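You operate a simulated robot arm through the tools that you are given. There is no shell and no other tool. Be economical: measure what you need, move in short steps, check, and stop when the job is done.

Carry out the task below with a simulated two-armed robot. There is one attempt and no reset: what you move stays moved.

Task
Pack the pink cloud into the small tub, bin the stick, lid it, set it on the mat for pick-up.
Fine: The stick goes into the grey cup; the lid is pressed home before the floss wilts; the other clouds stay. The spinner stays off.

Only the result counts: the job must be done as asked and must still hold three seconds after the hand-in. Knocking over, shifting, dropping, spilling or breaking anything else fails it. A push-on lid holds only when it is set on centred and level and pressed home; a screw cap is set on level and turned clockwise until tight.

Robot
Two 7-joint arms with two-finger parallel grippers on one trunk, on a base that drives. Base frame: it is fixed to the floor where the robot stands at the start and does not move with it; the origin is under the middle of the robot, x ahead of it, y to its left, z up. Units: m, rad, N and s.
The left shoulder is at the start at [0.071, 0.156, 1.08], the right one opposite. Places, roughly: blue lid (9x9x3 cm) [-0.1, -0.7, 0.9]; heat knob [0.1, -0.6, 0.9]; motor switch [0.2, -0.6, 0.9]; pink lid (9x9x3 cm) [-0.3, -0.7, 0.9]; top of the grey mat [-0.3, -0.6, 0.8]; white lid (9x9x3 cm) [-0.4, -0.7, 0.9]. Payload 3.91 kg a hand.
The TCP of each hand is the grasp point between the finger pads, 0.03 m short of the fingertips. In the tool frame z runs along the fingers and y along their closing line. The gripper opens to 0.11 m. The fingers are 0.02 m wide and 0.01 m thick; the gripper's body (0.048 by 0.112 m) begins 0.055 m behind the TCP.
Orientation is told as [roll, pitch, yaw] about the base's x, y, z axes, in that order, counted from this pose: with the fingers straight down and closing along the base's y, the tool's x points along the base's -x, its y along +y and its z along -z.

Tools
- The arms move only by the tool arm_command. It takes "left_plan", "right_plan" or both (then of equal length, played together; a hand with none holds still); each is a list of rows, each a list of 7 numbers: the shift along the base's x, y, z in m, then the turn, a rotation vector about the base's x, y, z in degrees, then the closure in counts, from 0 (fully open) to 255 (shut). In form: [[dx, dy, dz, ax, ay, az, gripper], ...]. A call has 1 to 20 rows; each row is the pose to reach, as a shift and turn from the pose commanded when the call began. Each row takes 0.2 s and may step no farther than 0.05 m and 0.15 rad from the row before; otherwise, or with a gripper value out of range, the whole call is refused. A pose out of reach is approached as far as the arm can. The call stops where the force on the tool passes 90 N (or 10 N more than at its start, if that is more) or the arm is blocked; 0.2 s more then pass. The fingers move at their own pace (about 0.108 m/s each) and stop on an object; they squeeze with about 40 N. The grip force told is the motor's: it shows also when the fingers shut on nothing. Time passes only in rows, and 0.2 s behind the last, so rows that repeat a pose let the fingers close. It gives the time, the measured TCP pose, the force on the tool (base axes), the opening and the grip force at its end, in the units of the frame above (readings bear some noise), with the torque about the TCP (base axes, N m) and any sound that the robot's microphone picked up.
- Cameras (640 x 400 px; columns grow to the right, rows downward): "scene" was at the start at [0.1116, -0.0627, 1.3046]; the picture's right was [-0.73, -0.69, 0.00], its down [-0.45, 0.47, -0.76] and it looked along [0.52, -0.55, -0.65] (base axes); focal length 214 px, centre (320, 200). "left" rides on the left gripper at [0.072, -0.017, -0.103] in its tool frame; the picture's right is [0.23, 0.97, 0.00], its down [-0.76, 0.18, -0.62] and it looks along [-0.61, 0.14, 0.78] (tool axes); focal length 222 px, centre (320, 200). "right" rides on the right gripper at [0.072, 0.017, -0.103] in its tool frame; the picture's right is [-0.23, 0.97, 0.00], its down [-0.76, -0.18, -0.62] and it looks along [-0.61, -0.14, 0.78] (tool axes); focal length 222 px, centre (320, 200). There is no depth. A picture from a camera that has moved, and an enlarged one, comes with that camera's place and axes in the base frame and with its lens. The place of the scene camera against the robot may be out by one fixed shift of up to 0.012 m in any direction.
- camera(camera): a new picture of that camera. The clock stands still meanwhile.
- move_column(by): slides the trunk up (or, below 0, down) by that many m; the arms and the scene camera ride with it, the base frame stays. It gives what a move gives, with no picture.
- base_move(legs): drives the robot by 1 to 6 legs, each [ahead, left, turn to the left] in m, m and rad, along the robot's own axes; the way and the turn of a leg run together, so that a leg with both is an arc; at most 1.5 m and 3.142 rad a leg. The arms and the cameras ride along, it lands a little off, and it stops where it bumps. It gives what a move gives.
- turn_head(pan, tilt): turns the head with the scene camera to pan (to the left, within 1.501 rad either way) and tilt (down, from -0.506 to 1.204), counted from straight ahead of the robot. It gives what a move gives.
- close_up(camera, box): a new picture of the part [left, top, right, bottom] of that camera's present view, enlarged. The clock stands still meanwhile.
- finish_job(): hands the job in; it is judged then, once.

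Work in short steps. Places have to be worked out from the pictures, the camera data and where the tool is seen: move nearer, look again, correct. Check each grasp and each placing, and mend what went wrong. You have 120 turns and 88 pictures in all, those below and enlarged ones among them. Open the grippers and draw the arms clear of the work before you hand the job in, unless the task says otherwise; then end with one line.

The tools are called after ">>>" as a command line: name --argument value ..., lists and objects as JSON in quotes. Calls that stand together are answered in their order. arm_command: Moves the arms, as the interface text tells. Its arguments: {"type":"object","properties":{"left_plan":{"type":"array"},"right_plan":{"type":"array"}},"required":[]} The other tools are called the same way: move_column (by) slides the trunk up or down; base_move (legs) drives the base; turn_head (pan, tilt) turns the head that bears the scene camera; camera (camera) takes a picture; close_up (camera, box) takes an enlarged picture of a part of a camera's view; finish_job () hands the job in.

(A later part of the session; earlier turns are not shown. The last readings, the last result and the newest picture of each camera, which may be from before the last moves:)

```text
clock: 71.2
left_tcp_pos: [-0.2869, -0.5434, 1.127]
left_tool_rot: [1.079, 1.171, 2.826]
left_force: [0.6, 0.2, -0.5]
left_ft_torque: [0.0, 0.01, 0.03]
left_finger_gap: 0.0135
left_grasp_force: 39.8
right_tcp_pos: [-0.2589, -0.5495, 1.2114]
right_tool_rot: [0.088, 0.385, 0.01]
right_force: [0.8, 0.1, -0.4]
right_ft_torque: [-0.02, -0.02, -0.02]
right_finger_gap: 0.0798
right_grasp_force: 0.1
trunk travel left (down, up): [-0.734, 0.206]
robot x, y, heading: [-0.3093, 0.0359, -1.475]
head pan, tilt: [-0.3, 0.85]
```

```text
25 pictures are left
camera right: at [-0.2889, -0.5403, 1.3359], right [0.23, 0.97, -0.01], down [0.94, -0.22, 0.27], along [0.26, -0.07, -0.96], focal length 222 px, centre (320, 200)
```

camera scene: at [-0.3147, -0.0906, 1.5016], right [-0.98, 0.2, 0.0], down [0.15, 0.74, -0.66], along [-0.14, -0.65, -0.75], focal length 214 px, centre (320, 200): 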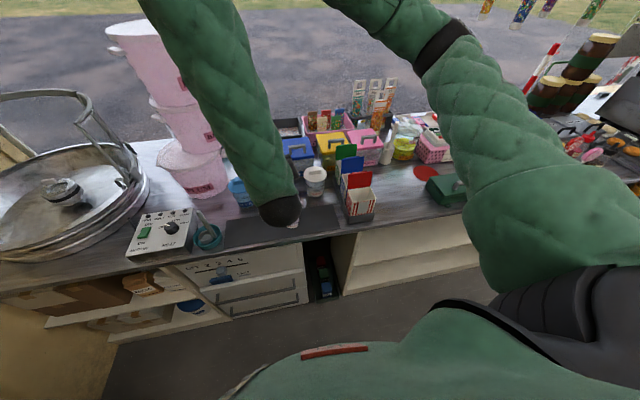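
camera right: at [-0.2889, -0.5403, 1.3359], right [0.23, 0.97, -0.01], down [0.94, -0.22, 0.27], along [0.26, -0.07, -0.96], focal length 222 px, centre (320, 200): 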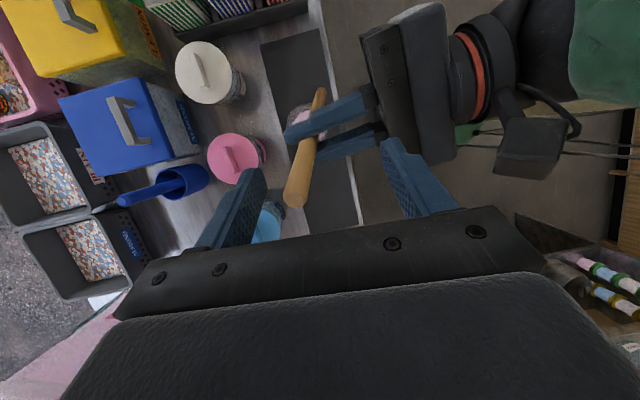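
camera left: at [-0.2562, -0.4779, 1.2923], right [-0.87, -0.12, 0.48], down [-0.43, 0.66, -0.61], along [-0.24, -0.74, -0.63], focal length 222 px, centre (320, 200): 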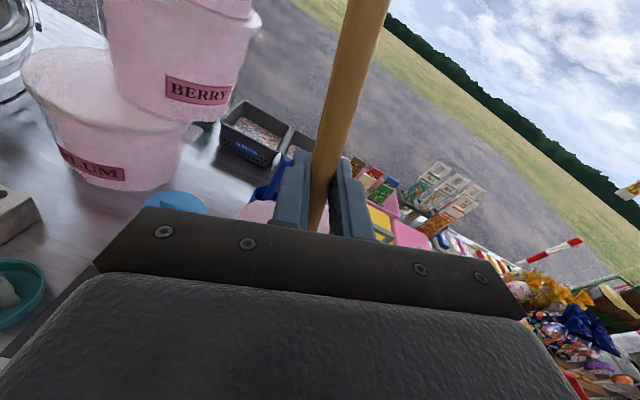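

Stick end is at TCP height, 1.2 cm toward −y. I shift by that and close the right fingers.

>>> arm_command --right_plan '[[0, -0.012, -0.003, 0, 0, 0, 70], [0, -0.012, -0.003, 0, 0, 0, 150], [0, -0.012, -0.003, 0, 0, 0, 255], [0, -0.012, -0.003, 0, 0, 0, 255], [0, -0.012, -0.003, 0, 0, 0, 255]]'

>>> camera --camera "right"

```text
clock: 72.4
left_tcp_pos: [-0.288, -0.5422, 1.1257]
left_tool_rot: [1.073, 1.171, 2.819]
left_force: [1.0, 24.4, -12.7]
left_ft_torque: [-0.74, 0.18, 0.4]
left_finger_gap: 0.0135
left_grasp_force: 40.2
right_tcp_pos: [-0.2595, -0.5551, 1.2074]
right_tool_rot: [0.086, 0.387, 0.002]
right_force: [-1.6, -25.5, 12.7]
right_ft_torque: [-1.23, 0.32, 0.34]
right_finger_gap: 0.011
right_grasp_force: 39.6
right hand out of reach, approached as far as the arm can: row 1, 2, 3, 4, 5
trunk travel left (down, up): [-0.734, 0.206]
robot x, y, heading: [-0.309, 0.0356, -1.471]
head pan, tilt: [-0.3, 0.85]
```

```text
24 pictures are left
camera right: at [-0.2874, -0.5443, 1.3324], right [0.24, 0.97, -0.01], down [0.93, -0.23, 0.27], along [0.26, -0.07, -0.96], focal length 222 px, centre (320, 200)
```

right: 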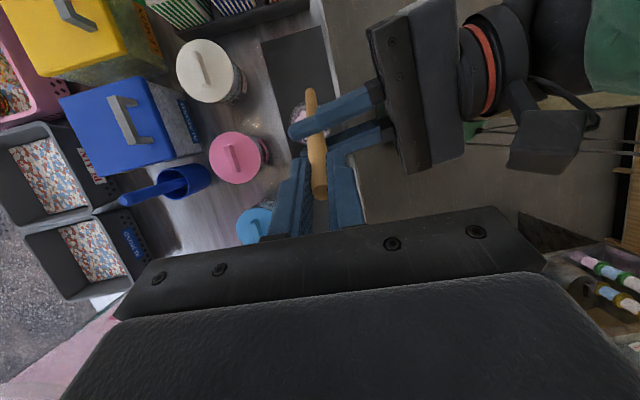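

The right hand holds the stick (gap 11 mm). I open the left hand and draw it back along its own axis.

>>> arm_command --left_plan '[[0, 0, 0, 0, 0, 0, 120], [0, 0, 0, 0, 0, 0, 100], [-0.002, 0.015, 0.003, 0, 0, 0, 100], [-0.004, 0.03, 0.006, 0, 0, 0, 100], [-0.006, 0.045, 0.009, 0, 0, 0, 100], [-0.008, 0.06, 0.012, 0, 0, 0, 100]]'

>>> camera --camera "right"

```text
clock: 74.0
left_tcp_pos: [-0.2775, -0.4801, 1.1018]
left_tool_rot: [0.907, 1.058, 2.737]
left_force: [-0.1, -0.2, 0.9]
left_ft_torque: [-0.02, 0.0, -0.03]
left_finger_gap: 0.0672
left_grasp_force: 0.0
right_tcp_pos: [-0.2578, -0.5534, 1.2068]
right_tool_rot: [0.087, 0.386, 0.003]
right_force: [-0.6, 0.3, -0.9]
right_ft_torque: [0.01, 0.01, -0.01]
right_finger_gap: 0.0132
right_grasp_force: 40.2
trunk travel left (down, up): [-0.734, 0.206]
robot x, y, heading: [-0.3119, 0.0391, -1.475]
head pan, tilt: [-0.3, 0.85]
stopped in row 6 (left hand): the arm was blocked; the commanded pose is now the measured one
```

```text
23 pictures are left
camera right: at [-0.287, -0.5444, 1.3316], right [0.24, 0.97, -0.01], down [0.93, -0.23, 0.27], along [0.26, -0.07, -0.96], focal length 222 px, centre (320, 200)
```

right: 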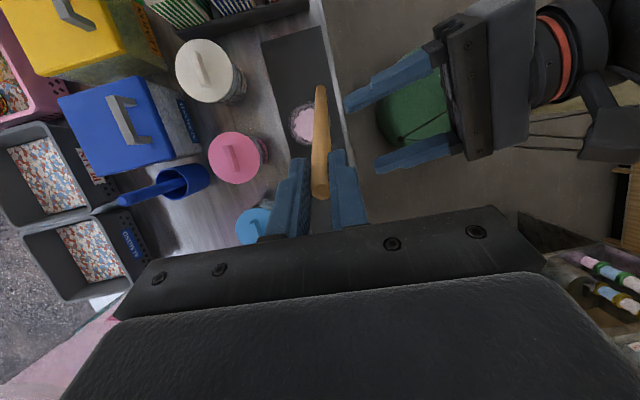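

Left hand is free, stick hangs from the right hand. I now swing the left hand away to a fingers-down pose for fetching the lid.

>>> arm_command --left_plan '[[0.015, 0.005, 0.004, 4.7, 4.15, 4.3, 100], [0.035, 0.01, 0.008, 9.4, 8.3, 8.6, 100], [0.055, 0.015, 0.012, 14.2, 12.4, 13, 100], [0.075, 0.02, 0.016, 18.9, 16.6, 17.3, 100], [0.095, 0.025, 0.02, 23.6, 20.7, 21.6, 100], [0.115, 0.03, 0.025, 28.3, 24.9, 26, 100], [0.135, 0.035, 0.03, 33.1, 29, 30.3, 100], [0.155, 0.04, 0.035, 37.8, 33.2, 34.6, 100], [0.175, 0.04, 0.04, 42.5, 37.3, 38.9, 100], [0.195, 0.04, 0.045, 47.2, 41.5, 43.2, 100], [0.215, 0.04, 0.05, 52, 45.6, 47.6, 100], [0.215, 0.04, 0.05, 56.7, 49.8, 51.9, 100]]'

>>> camera --camera "scene"

```text
clock: 76.6
left_tcp_pos: [-0.086, -0.4246, 1.0684]
left_tool_rot: [0.117, 0.02, -2.979]
left_force: [0.3, -0.8, 0.5]
left_ft_torque: [0.03, 0.06, -0.02]
left_finger_gap: 0.0671
left_grasp_force: 0.1
left hand out of reach, approached as far as the arm can: row 2, 3, 4, 5, 6, 7, 8, 9, 10, 11, 12
right_tcp_pos: [-0.2546, -0.5536, 1.207]
right_tool_rot: [0.086, 0.389, 0.002]
right_force: [0.4, 0.5, -0.1]
right_ft_torque: [0.01, 0.01, -0.02]
right_finger_gap: 0.0135
right_grasp_force: 39.8
trunk travel left (down, up): [-0.734, 0.206]
robot x, y, heading: [-0.3126, 0.0372, -1.475]
head pan, tilt: [-0.3, 0.85]
```

```text
22 pictures are left
camera scene: at [-0.3134, -0.0907, 1.5015], right [-0.98, 0.2, 0.0], down [0.15, 0.74, -0.66], along [-0.14, -0.65, -0.75], focal length 214 px, centre (320, 200)
```

scene: 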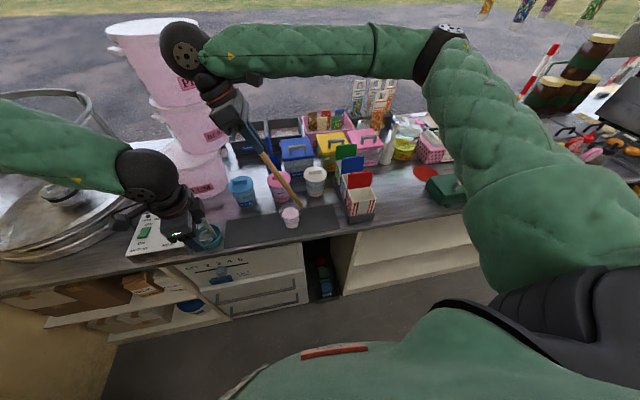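

Left hand is in a good pose. I move the right hand with the stick up, right and upright, so it stays out of the way.

>>> arm_command --right_plan '[[0, 0.01, 0.04, 0, -2, 0, 255], [0, 0.02, 0.08, -1, -5, 0, 255], [-0.03, 0.03, 0.1, -1.5, -8, 0, 255], [-0.07, 0.04, 0.1, -2, -11, 0, 255], [-0.11, 0.05, 0.1, -3, -14, 0, 255], [-0.15, 0.06, 0.1, -4, -17, 0, 255], [-0.19, 0.07, 0.1, -5, -20, 0, 255], [-0.23, 0.07, 0.1, -5, -22, 0, 255], [-0.27, 0.07, 0.1, -5, -22, 0, 255], [-0.31, 0.07, 0.1, -5, -22, 0, 255]]'

>>> base_move --legs '[[0, 0, 1.2]]'

>>> turn_head --pan 0.2 --tilt 0.75

>>> camera --camera "scene"

```text
clock: 78.8
left_tcp_pos: [-0.0896, -0.4224, 1.0714]
left_tool_rot: [0.123, 0.023, -2.979]
left_force: [1.0, 0.5, 0.4]
left_ft_torque: [0.02, 0.0, -0.01]
left_finger_gap: 0.0666
left_grasp_force: 0.1
right_tcp_pos: [-0.4855, -0.4194, 1.3071]
right_tool_rot: [0.002, -0.001, -0.021]
right_force: [0.2, -0.2, -0.5]
right_ft_torque: [0.02, -0.02, -0.01]
right_finger_gap: 0.0134
right_grasp_force: 39.9
right hand out of reach, approached as far as the arm can: row 6, 7, 8, 9, 10
trunk travel left (down, up): [-0.734, 0.206]
robot x, y, heading: [-0.3082, 0.0398, -1.475]
head pan, tilt: [-0.3, 0.85]
```

```text
clock: 82.2
left_tcp_pos: [0.2, 0.0889, 1.0696]
left_tool_rot: [0.121, 0.023, -1.758]
left_force: [-0.4, -0.3, 0.0]
left_ft_torque: [0.01, 0.01, 0.0]
left_finger_gap: 0.0672
left_grasp_force: 0.2
right_tcp_pos: [0.061, -0.2818, 1.3071]
right_tool_rot: [0.001, 0.001, 1.201]
right_force: [-0.3, -0.5, 0.7]
right_ft_torque: [0.0, 0.01, 0.0]
right_finger_gap: 0.0135
right_grasp_force: 40.1
trunk travel left (down, up): [-0.734, 0.206]
robot x, y, heading: [-0.309, 0.0402, -0.258]
head pan, tilt: [-0.3, 0.85]
```

```text
clock: 83.1
left_tcp_pos: [0.1998, 0.089, 1.0701]
left_tool_rot: [0.119, 0.022, -1.757]
left_force: [-0.3, 0.9, 0.3]
left_ft_torque: [-0.01, 0.0, -0.01]
left_finger_gap: 0.067
left_grasp_force: 0.0
right_tcp_pos: [0.0602, -0.2837, 1.3075]
right_tool_rot: [-0.001, 0.002, 1.2]
right_force: [0.1, 0.6, -0.3]
right_ft_torque: [0.01, 0.01, 0.0]
right_finger_gap: 0.0136
right_grasp_force: 40.3
trunk travel left (down, up): [-0.734, 0.206]
robot x, y, heading: [-0.3109, 0.0351, -0.253]
head pan, tilt: [0.201, 0.75]
```

```text
21 pictures are left
camera scene: at [-0.1751, 0.0199, 1.5097], right [-0.05, -1.0, 0.0], down [-0.68, 0.04, -0.73], along [0.73, -0.04, -0.68], focal length 214 px, centre (320, 200)
```

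scene: 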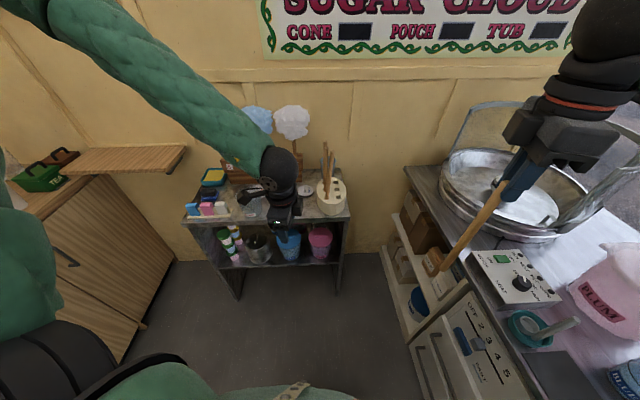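

Clear way: lid at ≈[0.587,0.056], handle along x. I move the left hand toward it, yawing so the fingers close along y.

>>> arm_command --left_plan '[[0.02, 0.0, 0.02, 0, 0, 8, 60], [0.05, 0.0, 0.04, 0, 0, 16, 40], [0.08, 0.0, 0.05, 0, 0, 24, 40], [0.11, 0.0, 0.05, 0, 0, 32, 40], [0.14, -0.005, 0.05, 0, 0, 40, 40], [0.17, -0.01, 0.05, 0, 0, 48, 40], [0.2, -0.015, 0.05, 0, 0, 56, 40], [0.23, -0.02, 0.05, 0, 0, 64, 40], [0.26, -0.025, 0.05, 0, 0, 72, 40], [0.29, -0.03, 0.05, 0, 0, 80, 40], [0.32, -0.033, 0.05, 0, 0, 88, 40], [0.34, -0.033, 0.05, 0, 0, 96, 40]]'

>>> camera --camera "left"

```text
clock: 85.7
left_tcp_pos: [0.541, 0.0549, 1.1199]
left_tool_rot: [0.121, 0.024, -0.079]
left_force: [-0.4, -0.4, 0.0]
left_ft_torque: [-0.04, 0.01, 0.03]
left_finger_gap: 0.0925
left_grasp_force: 0.1
right_tcp_pos: [0.0607, -0.2835, 1.3057]
right_tool_rot: [0.001, 0.003, 1.201]
right_force: [-1.0, 0.4, 0.0]
right_ft_torque: [-0.01, -0.03, -0.01]
right_finger_gap: 0.0131
right_grasp_force: 39.9
trunk travel left (down, up): [-0.734, 0.206]
robot x, y, heading: [-0.309, 0.0398, -0.248]
head pan, tilt: [0.201, 0.75]
```

```text
20 pictures are left
camera left: at [0.4661, 0.0305, 1.2228], right [-0.15, 0.98, 0.12], down [0.78, 0.04, 0.62], along [0.61, 0.19, -0.77], focal length 222 px, centre (320, 200)
```

left: 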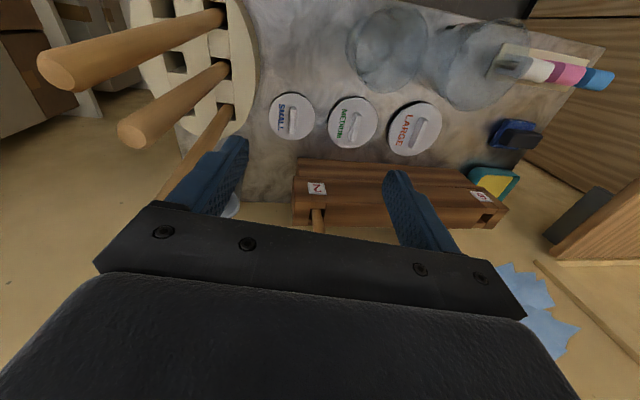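

Lid seen at [0.584,0.05]. I level the hand, move above it with a narrower opening and lower to z≈1.0.

>>> arm_command --left_plan '[[0.02, 0, 0, -3, -0.5, 0, 139], [0.043, -0.003, 0, -6, -1, 0, 139], [0.043, -0.003, -0.04, -6.9, -1.4, 0, 139], [0.043, -0.003, -0.08, -6.9, -1.4, 0, 139], [0.043, -0.003, -0.12, -6.9, -1.4, 0, 139], [0.043, -0.003, -0.12, -6.9, -1.4, 0, 139]]'

>>> camera --camera "left"

```text
clock: 87.1
left_tcp_pos: [0.5802, 0.0494, 1.0016]
left_tool_rot: [0.004, -0.012, -0.083]
left_force: [0.1, -0.4, -0.8]
left_ft_torque: [0.04, -0.03, -0.02]
left_finger_gap: 0.05
left_grasp_force: 0.0
right_tcp_pos: [0.0598, -0.2844, 1.3078]
right_tool_rot: [0.0, 0.002, 1.202]
right_force: [-0.2, -0.6, 1.0]
right_ft_torque: [0.02, 0.01, -0.04]
right_finger_gap: 0.0134
right_grasp_force: 40.4
trunk travel left (down, up): [-0.734, 0.206]
robot x, y, heading: [-0.3113, 0.0375, -0.25]
head pan, tilt: [0.201, 0.75]
```

```text
19 pictures are left
camera left: at [0.504, 0.0368, 1.1038], right [-0.15, 0.99, 0.0], down [0.77, 0.11, 0.63], along [0.63, 0.09, -0.77], focal length 222 px, centre (320, 200)
```

left: 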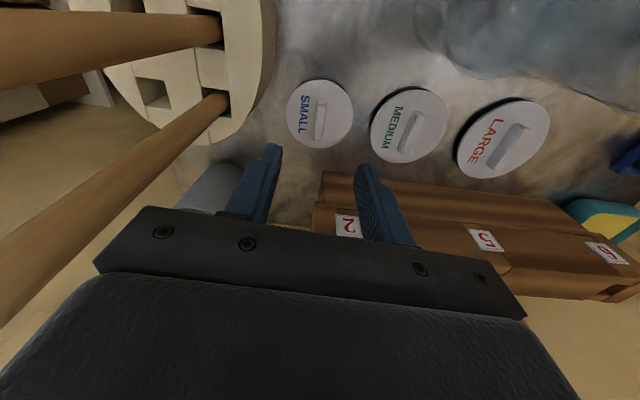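

Hand is aligned over the handle ([0.583,0.048], along x). I descend to TCP z 0.893 with fingertips just above the disk.

>>> arm_command --left_plan '[[0.003, -0.001, -0.04, 0, 0.5, 0, 139], [0.003, -0.001, -0.08, 0, 0.5, 0, 139], [0.003, -0.001, -0.1, 0, 0.5, 0, 139], [0.003, -0.001, -0.109, 0, 0.5, 0, 139], [0.003, -0.001, -0.109, 0, 0.5, 0, 139]]'

>>> close_up --camera "left" --box '[200, 80, 440, 230]'

```text
clock: 88.3
left_tcp_pos: [0.5846, 0.0501, 0.8907]
left_tool_rot: [0.003, -0.003, -0.081]
left_force: [-0.1, -0.2, -1.2]
left_ft_torque: [0.03, 0.04, 0.0]
left_finger_gap: 0.0503
left_grasp_force: 0.0
right_tcp_pos: [0.0605, -0.2824, 1.3068]
right_tool_rot: [0.001, 0.003, 1.199]
right_force: [-0.9, 0.0, -0.4]
right_ft_torque: [0.0, -0.01, -0.01]
right_finger_gap: 0.0132
right_grasp_force: 40.2
trunk travel left (down, up): [-0.734, 0.206]
robot x, y, heading: [-0.3126, 0.0388, -0.254]
head pan, tilt: [0.201, 0.75]
```

```text
2.67 times, centred on (320, 155) of left
camera zoom: at [0.5089, 0.0379, 0.9948], right [-0.15, 0.99, 0.0], down [0.77, 0.11, 0.63], along [0.62, 0.09, -0.78], focal length 592 px, centre (320, 320)
```

zoom: 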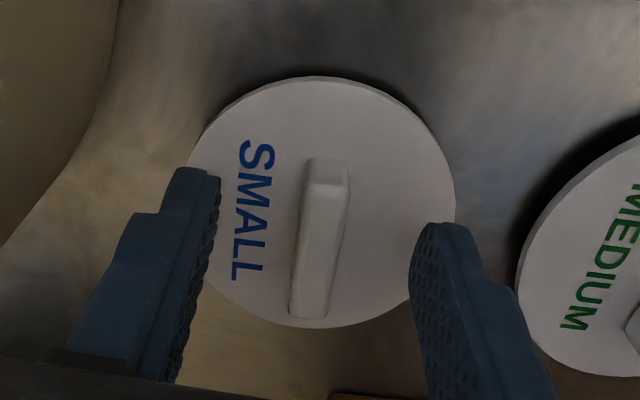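

Handle is centred between the fingers. I go 4 mm lower and grip it.

>>> arm_command --left_plan '[[0, -0.001, -0.004, 0, 0, 0, 139], [0, -0.001, -0.004, 0, 0, 0, 200], [0, -0.001, -0.004, 0, 0, 0, 255], [0, -0.001, -0.004, 0, 0, 0, 255]]'

>>> close_up --camera "left" --box '[200, 80, 440, 230]'

```text
clock: 89.3
left_tcp_pos: [0.5843, 0.05, 0.8874]
left_tool_rot: [0.003, -0.002, -0.082]
left_force: [-0.6, 0.9, -0.2]
left_ft_torque: [-0.01, 0.01, 0.01]
left_finger_gap: 0.0092
left_grasp_force: 39.9
right_tcp_pos: [0.0605, -0.2823, 1.3065]
right_tool_rot: [0.0, 0.0, 1.199]
right_force: [0.4, -0.8, 0.1]
right_ft_torque: [-0.02, -0.02, 0.03]
right_finger_gap: 0.0134
right_grasp_force: 39.6
trunk travel left (down, up): [-0.734, 0.206]
robot x, y, heading: [-0.3124, 0.0427, -0.254]
head pan, tilt: [0.201, 0.75]
```

```text
2.67 times, centred on (320, 155) of left
camera zoom: at [0.5095, 0.037, 0.9909], right [-0.15, 0.99, 0.0], down [0.77, 0.11, 0.63], along [0.62, 0.09, -0.78], focal length 592 px, centre (320, 320)
```

zoom: 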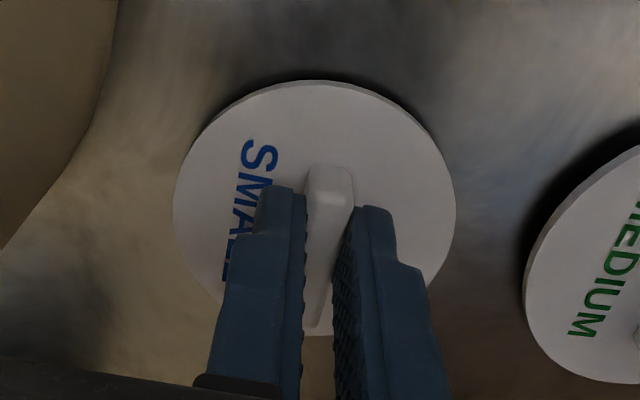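

Lid handle gripped (9 mm). I lift it, draw back to [0.25,0.10] and turn the base to the mat.

>>> arm_command --left_plan '[[0, 0, 0.03, 0, 0, 0, 255], [0, 0, 0.08, 0, 0, 0, 255], [-0.01, 0, 0.125, 0, 0, 0, 255], [-0.05, 0.005, 0.14, 0, 0, 0, 255], [-0.095, 0.01, 0.15, 0, 0, 0, 255], [-0.14, 0.02, 0.15, 0, 0, 0, 255], [-0.185, 0.03, 0.15, 0, 0, 0, 255], [-0.23, 0.04, 0.15, 0, 0, 0, 255], [-0.275, 0.05, 0.15, 0, 0, 0, 255], [-0.32, 0.05, 0.15, 0, 0, 0, 255]]'

>>> close_up --camera "left" --box '[200, 80, 440, 230]'

>>> base_move --legs '[[0, 0, -1.64]]'

>>> camera --camera "left"

```text
clock: 91.5
left_tcp_pos: [0.2655, 0.0999, 1.0401]
left_tool_rot: [0.001, -0.004, -0.079]
left_force: [0.6, -0.4, 0.6]
left_ft_torque: [0.01, -0.01, -0.01]
left_finger_gap: 0.0095
left_grasp_force: 39.9
right_tcp_pos: [0.0593, -0.2823, 1.3077]
right_tool_rot: [0.0, 0.002, 1.199]
right_force: [-0.6, 0.1, -0.2]
right_ft_torque: [0.01, 0.0, 0.0]
right_finger_gap: 0.0132
right_grasp_force: 39.8
trunk travel left (down, up): [-0.734, 0.206]
robot x, y, heading: [-0.3121, 0.0389, -0.25]
head pan, tilt: [0.201, 0.75]
```

```text
2.67 times, centred on (320, 155) of left
camera zoom: at [0.1899, 0.0875, 1.1417], right [-0.15, 0.99, 0.0], down [0.77, 0.11, 0.63], along [0.62, 0.09, -0.78], focal length 592 px, centre (320, 320)
```

zoom: 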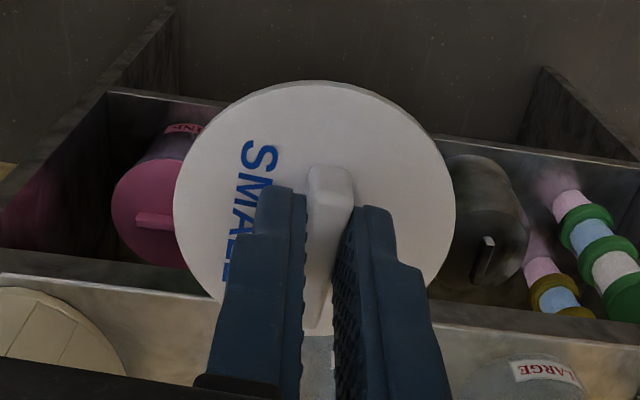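

```text
clock: 95.9
left_tcp_pos: [-0.2775, -0.5406, 1.038]
left_tool_rot: [0.002, -0.001, -1.707]
left_force: [0.0, -0.1, -0.6]
left_ft_torque: [-0.02, -0.01, -0.02]
left_finger_gap: 0.0091
left_grasp_force: 40.1
right_tcp_pos: [-0.6511, -0.3151, 1.3071]
right_tool_rot: [-0.001, 0.003, -0.425]
right_force: [0.4, -0.2, 0.3]
right_ft_torque: [0.04, 0.0, 0.01]
right_finger_gap: 0.0135
right_grasp_force: 39.7
trunk travel left (down, up): [-0.734, 0.206]
robot x, y, heading: [-0.313, 0.0361, -1.877]
head pan, tilt: [0.201, 0.75]
```

```text
15 pictures are left
camera left: at [-0.288, -0.4677, 1.1413], right [1.0, 0.09, 0.0], down [0.07, -0.78, 0.63], along [0.06, -0.62, -0.78], focal length 222 px, centre (320, 200)
```

left: 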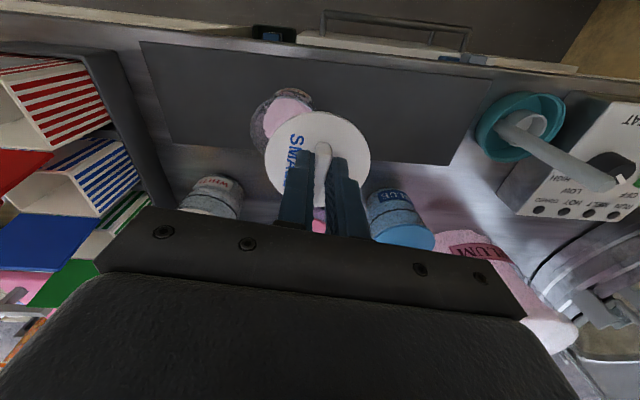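

The tub with floss is visible beside the lid. I move the lid over it at z≈0.985 and compare directly.

>>> arm_command --left_plan '[[-0.017, -0.006, -0.02, 0, 0, 0, 255], [-0.034, -0.012, -0.04, 0, 0, 0, 255], [-0.034, -0.012, -0.053, 0, 0, 0, 255], [-0.034, -0.012, -0.053, 0, 0, 0, 255]]'

>>> close_up --camera "left" --box '[200, 80, 440, 230]'

>>> turn_head --pan 0.35 --tilt 0.9

>>> close_up --camera "scene" --box '[220, 100, 460, 250]'

```text
clock: 96.9
left_tcp_pos: [-0.3127, -0.5524, 0.986]
left_tool_rot: [0.003, 0.0, -1.708]
left_force: [1.1, 0.4, -0.5]
left_ft_torque: [0.0, 0.01, -0.02]
left_finger_gap: 0.0094
left_grasp_force: 40.0
right_tcp_pos: [-0.6515, -0.3141, 1.3075]
right_tool_rot: [0.001, 0.002, -0.423]
right_force: [0.5, 0.0, 1.0]
right_ft_torque: [-0.06, 0.01, -0.04]
right_finger_gap: 0.0133
right_grasp_force: 39.9
trunk travel left (down, up): [-0.734, 0.206]
robot x, y, heading: [-0.3134, 0.0351, -1.874]
head pan, tilt: [0.201, 0.75]
```

```text
2.67 times, centred on (320, 155) of left
camera zoom: at [-0.3218, -0.4788, 1.0891], right [1.0, 0.09, 0.0], down [0.07, -0.78, 0.63], along [0.06, -0.62, -0.78], focal length 592 px, centre (320, 320)
```

zoom: 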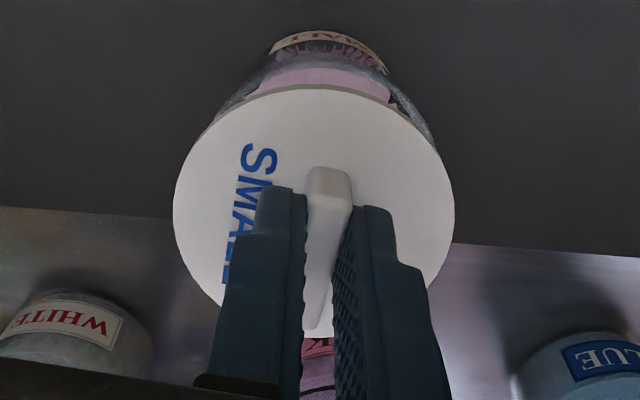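

```text
clock: 97.6
left_tcp_pos: [-0.3117, -0.5531, 0.9854]
left_tool_rot: [0.004, -0.003, -1.708]
left_force: [-0.5, 0.5, 0.3]
left_ft_torque: [0.01, -0.03, 0.04]
left_finger_gap: 0.0096
left_grasp_force: 39.7
right_tcp_pos: [-0.6492, -0.3143, 1.3069]
right_tool_rot: [-0.001, 0.002, -0.426]
right_force: [0.1, -0.5, 0.4]
right_ft_torque: [-0.01, 0.0, -0.01]
right_finger_gap: 0.0134
right_grasp_force: 39.9
trunk travel left (down, up): [-0.734, 0.206]
robot x, y, heading: [-0.3088, 0.0418, -1.877]
head pan, tilt: [0.351, 0.901]
```

```text
2.67 times, centred on (340, 175) of scene
camera zoom: at [-0.3187, -0.0866, 1.4978], right [-1.0, -0.04, 0.0], down [-0.04, 0.78, -0.62], along [0.03, -0.62, -0.78], focal length 572 px, centre (267, 267)
```

zoom: 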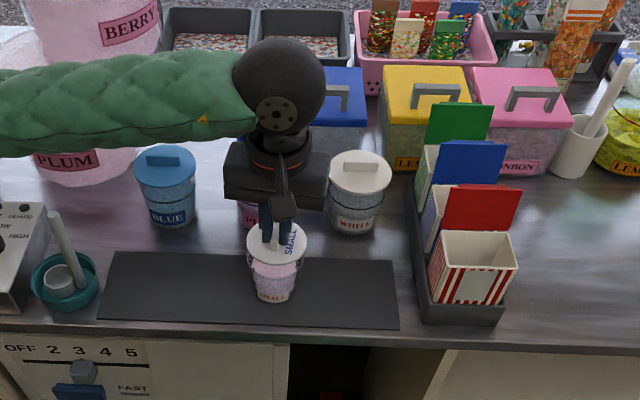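

Best estimate: tub centre [-0.309,-0.562], lid centred on the TCP. I shift and lower to just above the rim, then check from both cameras.

>>> arm_command --left_plan '[[0.003, -0.005, -0.005, 0, 0, 0, 255], [0.003, -0.0095, -0.012, 0, 0, 0, 255], [0.003, -0.0095, -0.02, 0, 0, 0, 255], [0.003, -0.0095, -0.02, 0, 0, 0, 255]]'

>>> close_up --camera "left" --box '[200, 80, 440, 230]'

>>> close_up --camera "scene" --box '[280, 160, 376, 220]'

```text
clock: 98.6
left_tcp_pos: [-0.3103, -0.5618, 0.9655]
left_tool_rot: [0.004, -0.003, -1.705]
left_force: [-0.1, -0.5, -0.4]
left_ft_torque: [0.02, -0.03, 0.02]
left_finger_gap: 0.0094
left_grasp_force: 40.3
right_tcp_pos: [-0.6495, -0.3147, 1.3078]
right_tool_rot: [-0.002, 0.002, -0.424]
right_force: [0.0, 0.3, -0.6]
right_ft_torque: [0.04, -0.02, 0.0]
right_finger_gap: 0.0134
right_grasp_force: 40.1
trunk travel left (down, up): [-0.734, 0.206]
robot x, y, heading: [-0.3084, 0.0395, -1.872]
head pan, tilt: [0.351, 0.901]
```

```text
2.67 times, centred on (320, 155) of left
camera zoom: at [-0.3199, -0.4887, 1.0683], right [1.0, 0.09, 0.0], down [0.07, -0.78, 0.63], along [0.06, -0.62, -0.78], focal length 592 px, centre (320, 320)
```

zoom: 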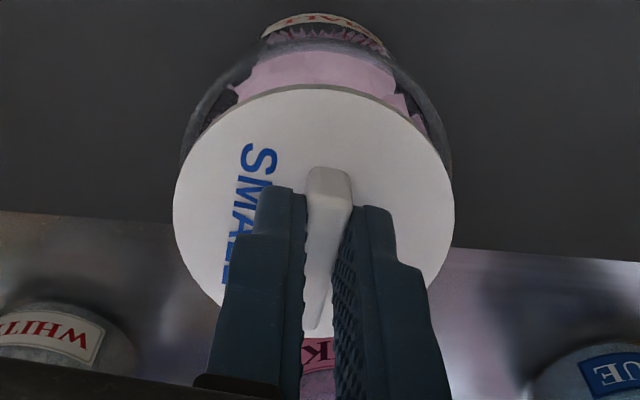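

```text
6.67 times, centred on (328, 190) of scene
camera zoom: at [-0.3187, -0.0866, 1.4978], right [-1.0, -0.05, 0.0], down [-0.04, 0.78, -0.62], along [0.03, -0.62, -0.78], focal length 1430 px, centre (267, 267)
```

zoom: 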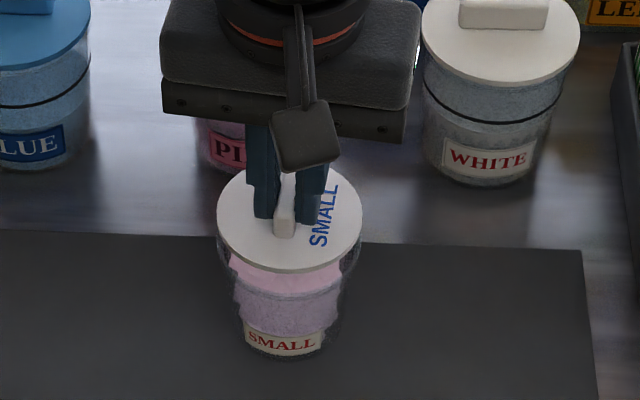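

Lid and rim look concentric within ~2 mm. I lower gradually with a 1.5 mm correction, watching the force.

>>> arm_command --left_plan '[[0.0015, 0, -0.004, 0, 0, 0, 255], [0.0015, 0, -0.008, 0, 0, 0, 255], [0.0015, 0, -0.012, 0, 0, 0, 255], [0.0015, 0, -0.015, 0, 0, 0, 255]]'

```text
clock: 99.6
left_tcp_pos: [-0.3087, -0.5591, 0.9542]
left_tool_rot: [0.002, -0.007, -1.708]
left_force: [-2.2, 2.4, 57.7]
left_ft_torque: [-0.15, -0.42, 0.04]
left_finger_gap: 0.0097
left_grasp_force: 40.4
right_tcp_pos: [-0.6505, -0.3108, 1.3076]
right_tool_rot: [-0.001, 0.0, -0.425]
right_force: [0.2, 0.2, 0.4]
right_ft_torque: [0.02, -0.02, -0.01]
right_finger_gap: 0.0135
right_grasp_force: 40.5
trunk travel left (down, up): [-0.734, 0.206]
robot x, y, heading: [-0.3108, 0.0374, -1.874]
head pan, tilt: [0.351, 0.901]
```

Contact at z 0.954 with 58 N, no click yet. I look before pressing harder.

>>> close_up --camera "scene" --box '[296, 175, 360, 215]'

>>> close_up --camera "left" --box '[240, 80, 400, 180]'

```text
10.00 times, centred on (328, 195) of scene
camera zoom: at [-0.3191, -0.0827, 1.4987], right [-1.0, -0.05, 0.0], down [-0.04, 0.78, -0.62], along [0.03, -0.62, -0.78], focal length 2145 px, centre (240, 250)
```

zoom: 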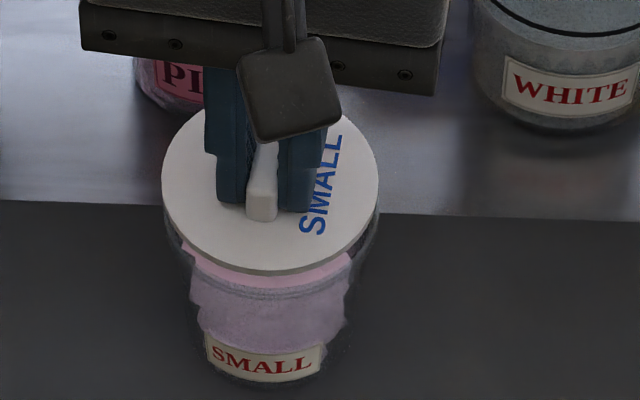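

```text
4.00 times, centred on (320, 130) of left
camera zoom: at [-0.3184, -0.4861, 1.0565], right [1.0, 0.09, 0.0], down [0.07, -0.77, 0.63], along [0.06, -0.63, -0.78], focal length 888 px, centre (320, 480)
```

zoom: 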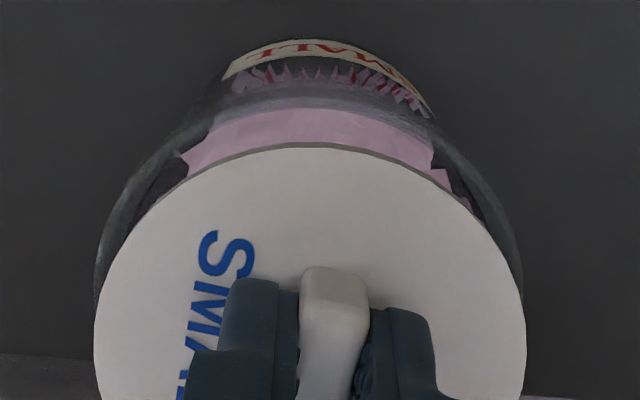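

The rim peeks out ~5 mm on the robot side: the lid sits too far out. I lift it 1 cm, shift +5.5 mm in y and set it down again lightly.

>>> arm_command --left_plan '[[0, 0, 0.006, 0, 0, 0, 255], [0, 0.003, 0.012, 0, 0, 0, 255], [0, 0.0055, 0.012, 0, 0, 0, 255], [0, 0.0055, 0.006, 0, 0, 0, 255], [0, 0.0055, 0.003, 0, 0, 0, 255]]'

>>> close_up --camera "left" --box '[240, 80, 400, 180]'

```text
clock: 100.8
left_tcp_pos: [-0.3081, -0.5561, 0.9534]
left_tool_rot: [0.005, -0.003, -1.708]
left_force: [1.2, -0.8, 8.6]
left_ft_torque: [0.2, -0.08, -0.02]
left_finger_gap: 0.0096
left_grasp_force: 39.9
right_tcp_pos: [-0.6503, -0.3142, 1.3085]
right_tool_rot: [0.0, 0.0, -0.424]
right_force: [-0.1, -0.3, -0.9]
right_ft_torque: [-0.02, 0.02, -0.01]
right_finger_gap: 0.0135
right_grasp_force: 40.0
trunk travel left (down, up): [-0.734, 0.206]
robot x, y, heading: [-0.312, 0.0376, -1.879]
head pan, tilt: [0.351, 0.901]
```

```text
4.00 times, centred on (320, 130) of left
camera zoom: at [-0.3178, -0.4827, 1.0569], right [1.0, 0.09, 0.0], down [0.07, -0.78, 0.63], along [0.06, -0.62, -0.78], focal length 888 px, centre (320, 480)
```

zoom: 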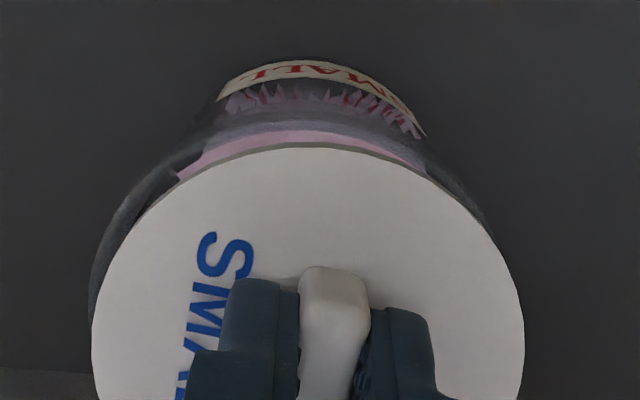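

Much closer; remaining offset ≈2 mm in y, 1 mm in x. I correct that and press down.

>>> arm_command --left_plan '[[0, 0, 0.005, 0, 0, 0, 255], [-0.001, 0.002, 0.005, 0, 0, 0, 255], [-0.001, 0.002, 0.0, 0, 0, 0, 255], [-0.001, 0.002, -0.003, 0, 0, 0, 255], [-0.001, 0.002, -0.006, 0, 0, 0, 255]]'

```text
clock: 102.0
left_tcp_pos: [-0.3087, -0.554, 0.951]
left_tool_rot: [0.001, -0.007, -1.708]
left_force: [0.3, -0.5, 46.4]
left_ft_torque: [0.92, -0.15, -0.1]
left_finger_gap: 0.0096
left_grasp_force: 39.8
right_tcp_pos: [-0.6495, -0.3126, 1.3086]
right_tool_rot: [-0.002, 0.0, -0.424]
right_force: [0.3, -0.1, -0.3]
right_ft_torque: [0.0, -0.01, 0.04]
right_finger_gap: 0.0132
right_grasp_force: 40.4
trunk travel left (down, up): [-0.734, 0.206]
robot x, y, heading: [-0.3047, 0.0365, -1.879]
head pan, tilt: [0.351, 0.901]
```

The lid went 3 mm deeper, but the torque shows the contact on the robot side. I look from both cameras.

>>> close_up --camera "scene" --box '[296, 175, 360, 215]'

>>> close_up --camera "left" --box '[240, 80, 400, 180]'

```text
10.00 times, centred on (328, 195) of scene
camera zoom: at [-0.3186, -0.0837, 1.4987], right [-1.0, -0.05, 0.0], down [-0.04, 0.78, -0.62], along [0.03, -0.62, -0.78], focal length 2145 px, centre (240, 250)
```

zoom: 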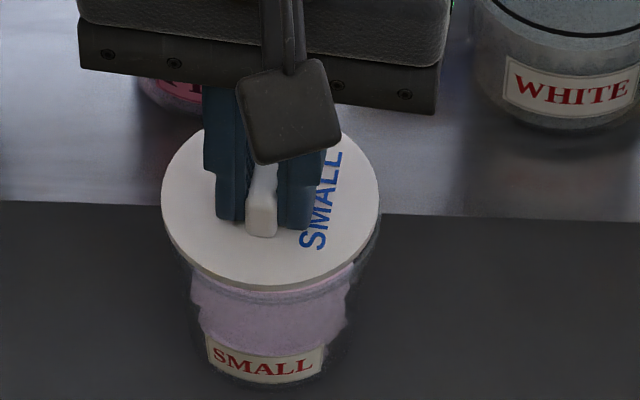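

```text
4.00 times, centred on (320, 130) of left
camera zoom: at [-0.318, -0.4806, 1.0543], right [1.0, 0.09, 0.0], down [0.07, -0.77, 0.63], along [0.06, -0.63, -0.78], focal length 888 px, centre (320, 480)
```

zoom: 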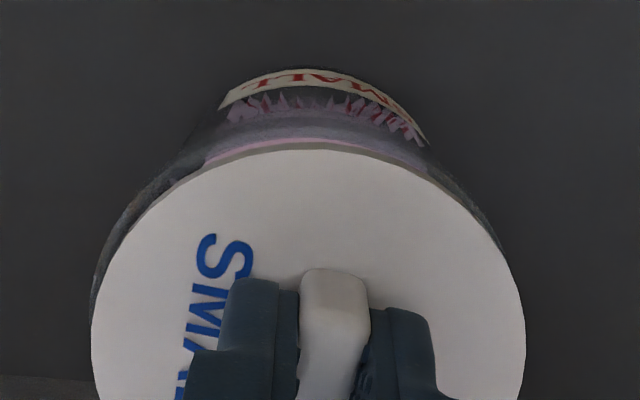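

Now nearly concentric, only ~2 mm off in x. I correct x, and press harder in small steps.

>>> arm_command --left_plan '[[0, 0, 0.01, 0, 0, 0, 255], [-0.002, -0.0005, 0.01, 0, 0, 0, 255], [-0.002, -0.0005, 0.004, 0, 0, 0, 255], [-0.002, -0.0005, 0.0, 0, 0, 0, 255], [-0.002, -0.0005, -0.003, 0, 0, 0, 255], [-0.002, -0.0005, -0.006, 0, 0, 0, 255], [-0.002, -0.0005, -0.009, 0, 0, 0, 255]]'

```text
clock: 103.4
left_tcp_pos: [-0.311, -0.5573, 0.9493]
left_tool_rot: [-0.003, -0.015, -1.705]
left_force: [11.3, 9.6, 49.5]
left_ft_torque: [1.55, -0.64, -0.15]
left_finger_gap: 0.0095
left_grasp_force: 39.3
right_tcp_pos: [-0.6479, -0.312, 1.3082]
right_tool_rot: [-0.002, 0.001, -0.423]
right_force: [0.2, 0.3, 0.4]
right_ft_torque: [0.04, -0.02, 0.0]
right_finger_gap: 0.0135
right_grasp_force: 40.0
trunk travel left (down, up): [-0.734, 0.206]
robot x, y, heading: [-0.31, 0.0373, -1.878]
head pan, tilt: [0.351, 0.901]
heard: snap
stopped in row 6 (left hand): the force on the tool passed its limit at 94 N (the readings are from after the stop); the commanded pose is now the measured one
```

A snap was heard. I look to see whether the lid is seated level.

>>> close_up --camera "scene" --box '[296, 175, 360, 215]'

```text
10.00 times, centred on (328, 195) of scene
camera zoom: at [-0.3178, -0.0842, 1.4978], right [-1.0, -0.05, 0.0], down [-0.04, 0.78, -0.62], along [0.03, -0.62, -0.78], focal length 2145 px, centre (240, 250)
```

zoom: 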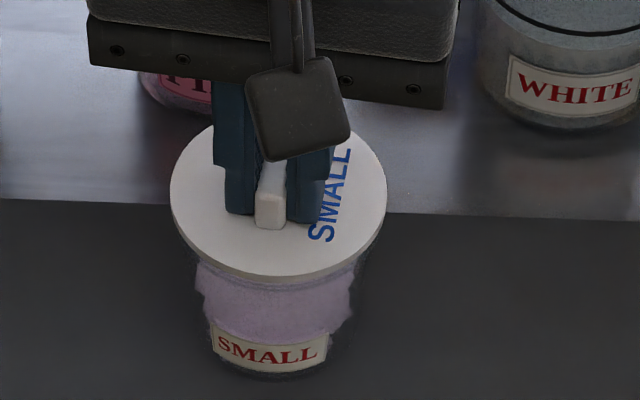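

The lid hides the rim all round and looks level. I release the handle and rise.

>>> arm_command --left_plan '[[0, 0, 0.002, 0, 0, 0, 200], [0, 0, 0.002, 0, 0, 0, 150], [0, 0, 0.002, 0, 0, 0, 140], [0, 0, 0.03, 0, 0, 0, 140], [0, 0, 0.07, 0, 0, 0, 140], [0, 0.02, 0.11, 0, 0, 0, 140]]'

>>> camera --camera "left"

>>> close_up --camera "scene" --box '[280, 150, 376, 210]'

```text
clock: 104.8
left_tcp_pos: [-0.3128, -0.5398, 1.0516]
left_tool_rot: [-0.003, -0.011, -1.704]
left_force: [-0.7, -0.4, -0.3]
left_ft_torque: [0.04, 0.01, 0.01]
left_finger_gap: 0.0497
left_grasp_force: 0.1
right_tcp_pos: [-0.6502, -0.3138, 1.308]
right_tool_rot: [-0.001, 0.001, -0.424]
right_force: [-0.4, -0.6, 0.2]
right_ft_torque: [-0.01, 0.0, -0.03]
right_finger_gap: 0.0134
right_grasp_force: 39.6
trunk travel left (down, up): [-0.734, 0.206]
robot x, y, heading: [-0.3072, 0.0388, -1.874]
head pan, tilt: [0.351, 0.901]
```

```text
4 pictures are left
camera left: at [-0.3223, -0.4673, 1.1561], right [1.0, 0.1, 0.0], down [0.08, -0.77, 0.63], along [0.06, -0.63, -0.78], focal length 222 px, centre (320, 200)
```

left: 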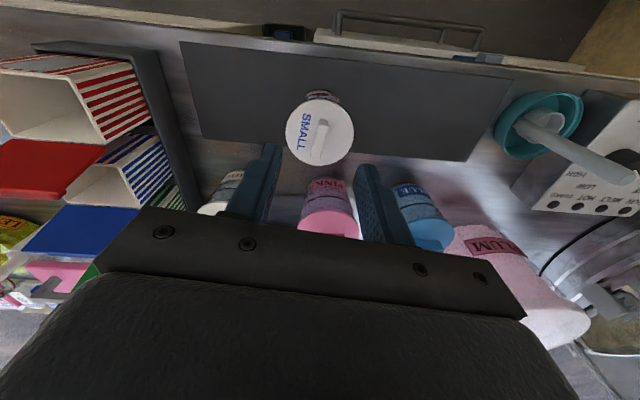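

```text
6.67 times, centred on (328, 180) of scene
camera zoom: at [-0.3188, -0.0866, 1.4976], right [-1.0, -0.05, 0.0], down [-0.04, 0.78, -0.62], along [0.03, -0.62, -0.78], focal length 1430 px, centre (267, 333)
```

zoom: 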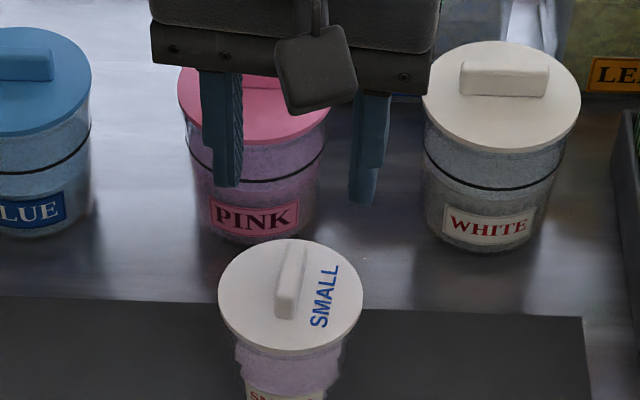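

Lid is on, tub on the mat. Only 4 pictures remain, so I work carefully: retract the left hand, then turn and drive toward the table for the grey cup (rim ≈[0.723,-0.07,0.93] from earlier sightings).

>>> arm_command --left_plan '[[0, 0.02, 0.03, 0, 0, 0, 200], [0.005, 0.05, 0.05, 0, 0, 0, 255], [0.01, 0.08, 0.06, 0, 0, 0, 255], [0.01, 0.1, 0.07, 0, 0, 0, 255]]'

>>> base_move --legs '[[0, 0, 2.07]]'

```text
clock: 105.8
left_tcp_pos: [-0.3046, -0.4405, 1.1248]
left_tool_rot: [0.001, -0.008, -1.703]
left_force: [0.0, -0.2, 0.3]
left_ft_torque: [-0.01, -0.03, 0.01]
left_finger_gap: 0.0002
left_grasp_force: 37.3
right_tcp_pos: [-0.6507, -0.3147, 1.3075]
right_tool_rot: [0.0, 0.0, -0.425]
right_force: [-0.4, 0.7, -0.7]
right_ft_torque: [0.0, 0.0, 0.01]
right_finger_gap: 0.0134
right_grasp_force: 40.4
trunk travel left (down, up): [-0.734, 0.206]
robot x, y, heading: [-0.3094, 0.0403, -1.879]
head pan, tilt: [0.351, 0.901]
```

```text
clock: 111.1
left_tcp_pos: [0.1117, 0.2675, 1.1257]
left_tool_rot: [0.0, -0.008, 0.354]
left_force: [-0.6, -0.6, -0.3]
left_ft_torque: [0.02, -0.01, -0.01]
left_finger_gap: 0.0001
left_grasp_force: 37.6
right_tcp_pos: [0.1612, -0.097, 1.3077]
right_tool_rot: [-0.001, 0.002, 1.636]
right_force: [0.4, -0.7, 0.2]
right_ft_torque: [-0.02, 0.04, 0.02]
right_finger_gap: 0.0137
right_grasp_force: 40.5
trunk travel left (down, up): [-0.734, 0.206]
robot x, y, heading: [-0.3095, 0.0344, 0.185]
head pan, tilt: [0.351, 0.901]
```

Base faces the table. I yaw the right hand to face forward and raise the stick above rod height.

>>> arm_command --right_plan '[[0, 0, 0.01, 0, 0, -7.8, 255], [0, 0, 0.02, 0, 0, -15.6, 255], [0.01, 0, 0.03, 0, 0, -23.4, 255], [0.02, 0, 0.04, 0, 0, -31.2, 255], [0.03, 0, 0.05, 0, 0, -39, 255], [0.04, 0, 0.06, 0, 0, -46.8, 255], [0.05, 0, 0.07, 0, 0, -54.6, 255], [0.06, 0, 0.08, 0, 0, -62.4, 255], [0.07, 0, 0.09, 0, 0, -70.2, 255], [0.08, 0, 0.1, 0, 0, -78, 255], [0.09, 0, 0.11, 0, 0, -85.8, 255], [0.1, 0, 0.12, 0, 0, -93.7, 255]]'

>>> base_move --legs '[[0.16, -0.03, 0]]'

```text
clock: 113.7
left_tcp_pos: [0.1113, 0.2683, 1.1248]
left_tool_rot: [0.002, -0.009, 0.354]
left_force: [0.0, 0.2, -0.1]
left_ft_torque: [0.01, -0.02, -0.04]
left_finger_gap: 0.0
left_grasp_force: 37.4
right_tcp_pos: [0.2615, -0.0963, 1.4264]
right_tool_rot: [0.001, 0.002, -0.002]
right_force: [-0.5, -0.4, -0.1]
right_ft_torque: [-0.02, 0.01, -0.02]
right_finger_gap: 0.0134
right_grasp_force: 39.3
trunk travel left (down, up): [-0.734, 0.206]
robot x, y, heading: [-0.3093, 0.0384, 0.184]
head pan, tilt: [0.351, 0.901]
```

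```text
clock: 115.1
left_tcp_pos: [0.271, 0.2694, 1.1245]
left_tool_rot: [0.002, -0.009, 0.356]
left_force: [-1.5, 0.6, -0.2]
left_ft_torque: [0.0, 0.0, -0.02]
left_finger_gap: 0.0
left_grasp_force: 37.5
right_tcp_pos: [0.4215, -0.0964, 1.4259]
right_tool_rot: [0.001, 0.002, 0.001]
right_force: [0.2, -0.1, -0.3]
right_ft_torque: [0.01, 0.02, 0.0]
right_finger_gap: 0.0134
right_grasp_force: 40.2
trunk travel left (down, up): [-0.734, 0.206]
robot x, y, heading: [-0.1517, 0.036, 0.184]
head pan, tilt: [0.351, 0.901]
```

I move the hand forward over the rods toward the cup with a slight forward tilt, still high, and check with the right camera.

>>> arm_command --right_plan '[[0.03, 0.0, 0.01, 0, -1, 0, 255], [0.07, 0.0, 0.01, 0, -2, 0, 255], [0.11, 0.0, 0.01, 0, -3, 0, 255], [0.15, 0.005, 0.01, 0, -4, 0, 255], [0.19, 0.01, 0.01, 0, -5, 0, 255], [0.23, 0.015, 0.01, 0, -5, 0, 255], [0.258, 0.02, 0.01, 0, -5, 0, 255], [0.258, 0.02, 0.01, 0, -5, 0, 255]]'

>>> camera --camera "right"

```text
clock: 116.9
left_tcp_pos: [0.2708, 0.2677, 1.1245]
left_tool_rot: [0.0, -0.008, 0.356]
left_force: [0.8, 0.2, 0.4]
left_ft_torque: [0.01, -0.07, -0.04]
left_finger_gap: 0.0001
left_grasp_force: 37.4
right_tcp_pos: [0.6818, -0.08, 1.4364]
right_tool_rot: [0.0, -0.085, 0.002]
right_force: [0.3, -1.3, -1.0]
right_ft_torque: [0.02, 0.01, -0.01]
right_finger_gap: 0.0135
right_grasp_force: 39.7
trunk travel left (down, up): [-0.734, 0.206]
robot x, y, heading: [-0.1432, 0.0422, 0.185]
head pan, tilt: [0.351, 0.901]
```

```text
2 pictures are left
camera right: at [0.6001, -0.0611, 1.5332], right [0.22, 0.97, 0.02], down [0.71, -0.18, 0.69], along [0.67, -0.14, -0.73], focal length 222 px, centre (320, 200)
```

right: 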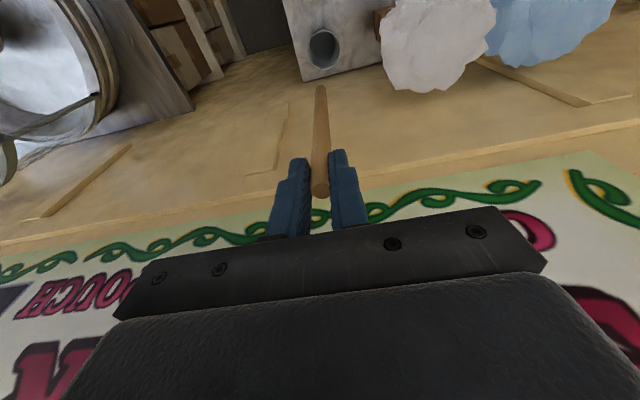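

Stick hangs true along the tool (tip at [0.702,-0.08,1.20]); cup opening reads [0.693,-0.063]. I shift onto it and lower the tip to z≈1.0, then check again.

>>> arm_command --right_plan '[[-0.005, 0.008, -0.03, 0, 0, 0, 255], [-0.005, 0.016, -0.07, 0, 0, 0, 255], [-0.005, 0.016, -0.11, 0, 0, 0, 255], [-0.005, 0.016, -0.15, 0, 0, 0, 255], [-0.005, 0.016, -0.19, 0, 0, 0, 255], [-0.005, 0.016, -0.19, 0, 0, 0, 255]]'

>>> close_up --camera "right" --box '[240, 30, 400, 130]'

```text
clock: 118.3
left_tcp_pos: [0.2709, 0.2681, 1.1256]
left_tool_rot: [0.0, -0.008, 0.355]
left_force: [0.0, -0.4, -0.4]
left_ft_torque: [0.03, -0.01, 0.0]
left_finger_gap: 0.0001
left_grasp_force: 38.2
right_tcp_pos: [0.6762, -0.0588, 1.247]
right_tool_rot: [0.0, -0.087, 0.002]
right_force: [-0.1, 0.2, 0.6]
right_ft_torque: [-0.02, 0.0, -0.01]
right_finger_gap: 0.0134
right_grasp_force: 39.8
trunk travel left (down, up): [-0.734, 0.206]
robot x, y, heading: [-0.15, 0.0356, 0.184]
head pan, tilt: [0.351, 0.901]
```

```text
4.00 times, centred on (320, 80) of right
camera zoom: at [0.5943, -0.041, 1.3435], right [0.22, 0.97, 0.02], down [0.71, -0.18, 0.69], along [0.67, -0.14, -0.73], focal length 888 px, centre (320, 680)
```

zoom: 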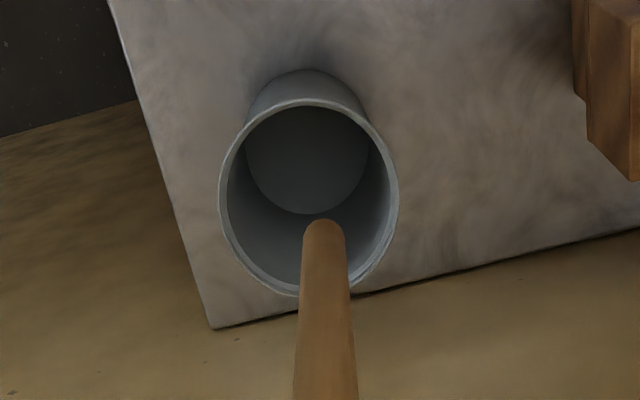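

Tip is over the opening (cup centre [0.70,-0.062]); the white cloud is ~2 cm clear of the hand. I lower the stick into the cup with a hair more −y, and watch the force.

>>> arm_command --right_plan '[[0.002, -0.005, -0.03, 0, 0, 0, 255], [0.002, -0.006, -0.06, 0, 0, 0, 255], [0.002, -0.006, -0.09, 0, 0, 0, 255], [0.002, -0.006, -0.11, 0, 0, 0, 255], [0.002, -0.006, -0.13, 0, 0, 0, 255]]'

```text
clock: 119.5
left_tcp_pos: [0.2715, 0.2694, 1.1249]
left_tool_rot: [-0.001, -0.011, 0.356]
left_force: [0.6, -1.1, -0.6]
left_ft_torque: [-0.01, -0.02, -0.01]
left_finger_gap: 0.0
left_grasp_force: 37.8
right_tcp_pos: [0.6769, -0.0647, 1.116]
right_tool_rot: [-0.001, -0.086, 0.001]
right_force: [-0.5, 0.1, -0.5]
right_ft_torque: [-0.02, 0.03, 0.01]
right_finger_gap: 0.0133
right_grasp_force: 40.5
trunk travel left (down, up): [-0.734, 0.206]
robot x, y, heading: [-0.1482, 0.0373, 0.186]
head pan, tilt: [0.351, 0.901]
```

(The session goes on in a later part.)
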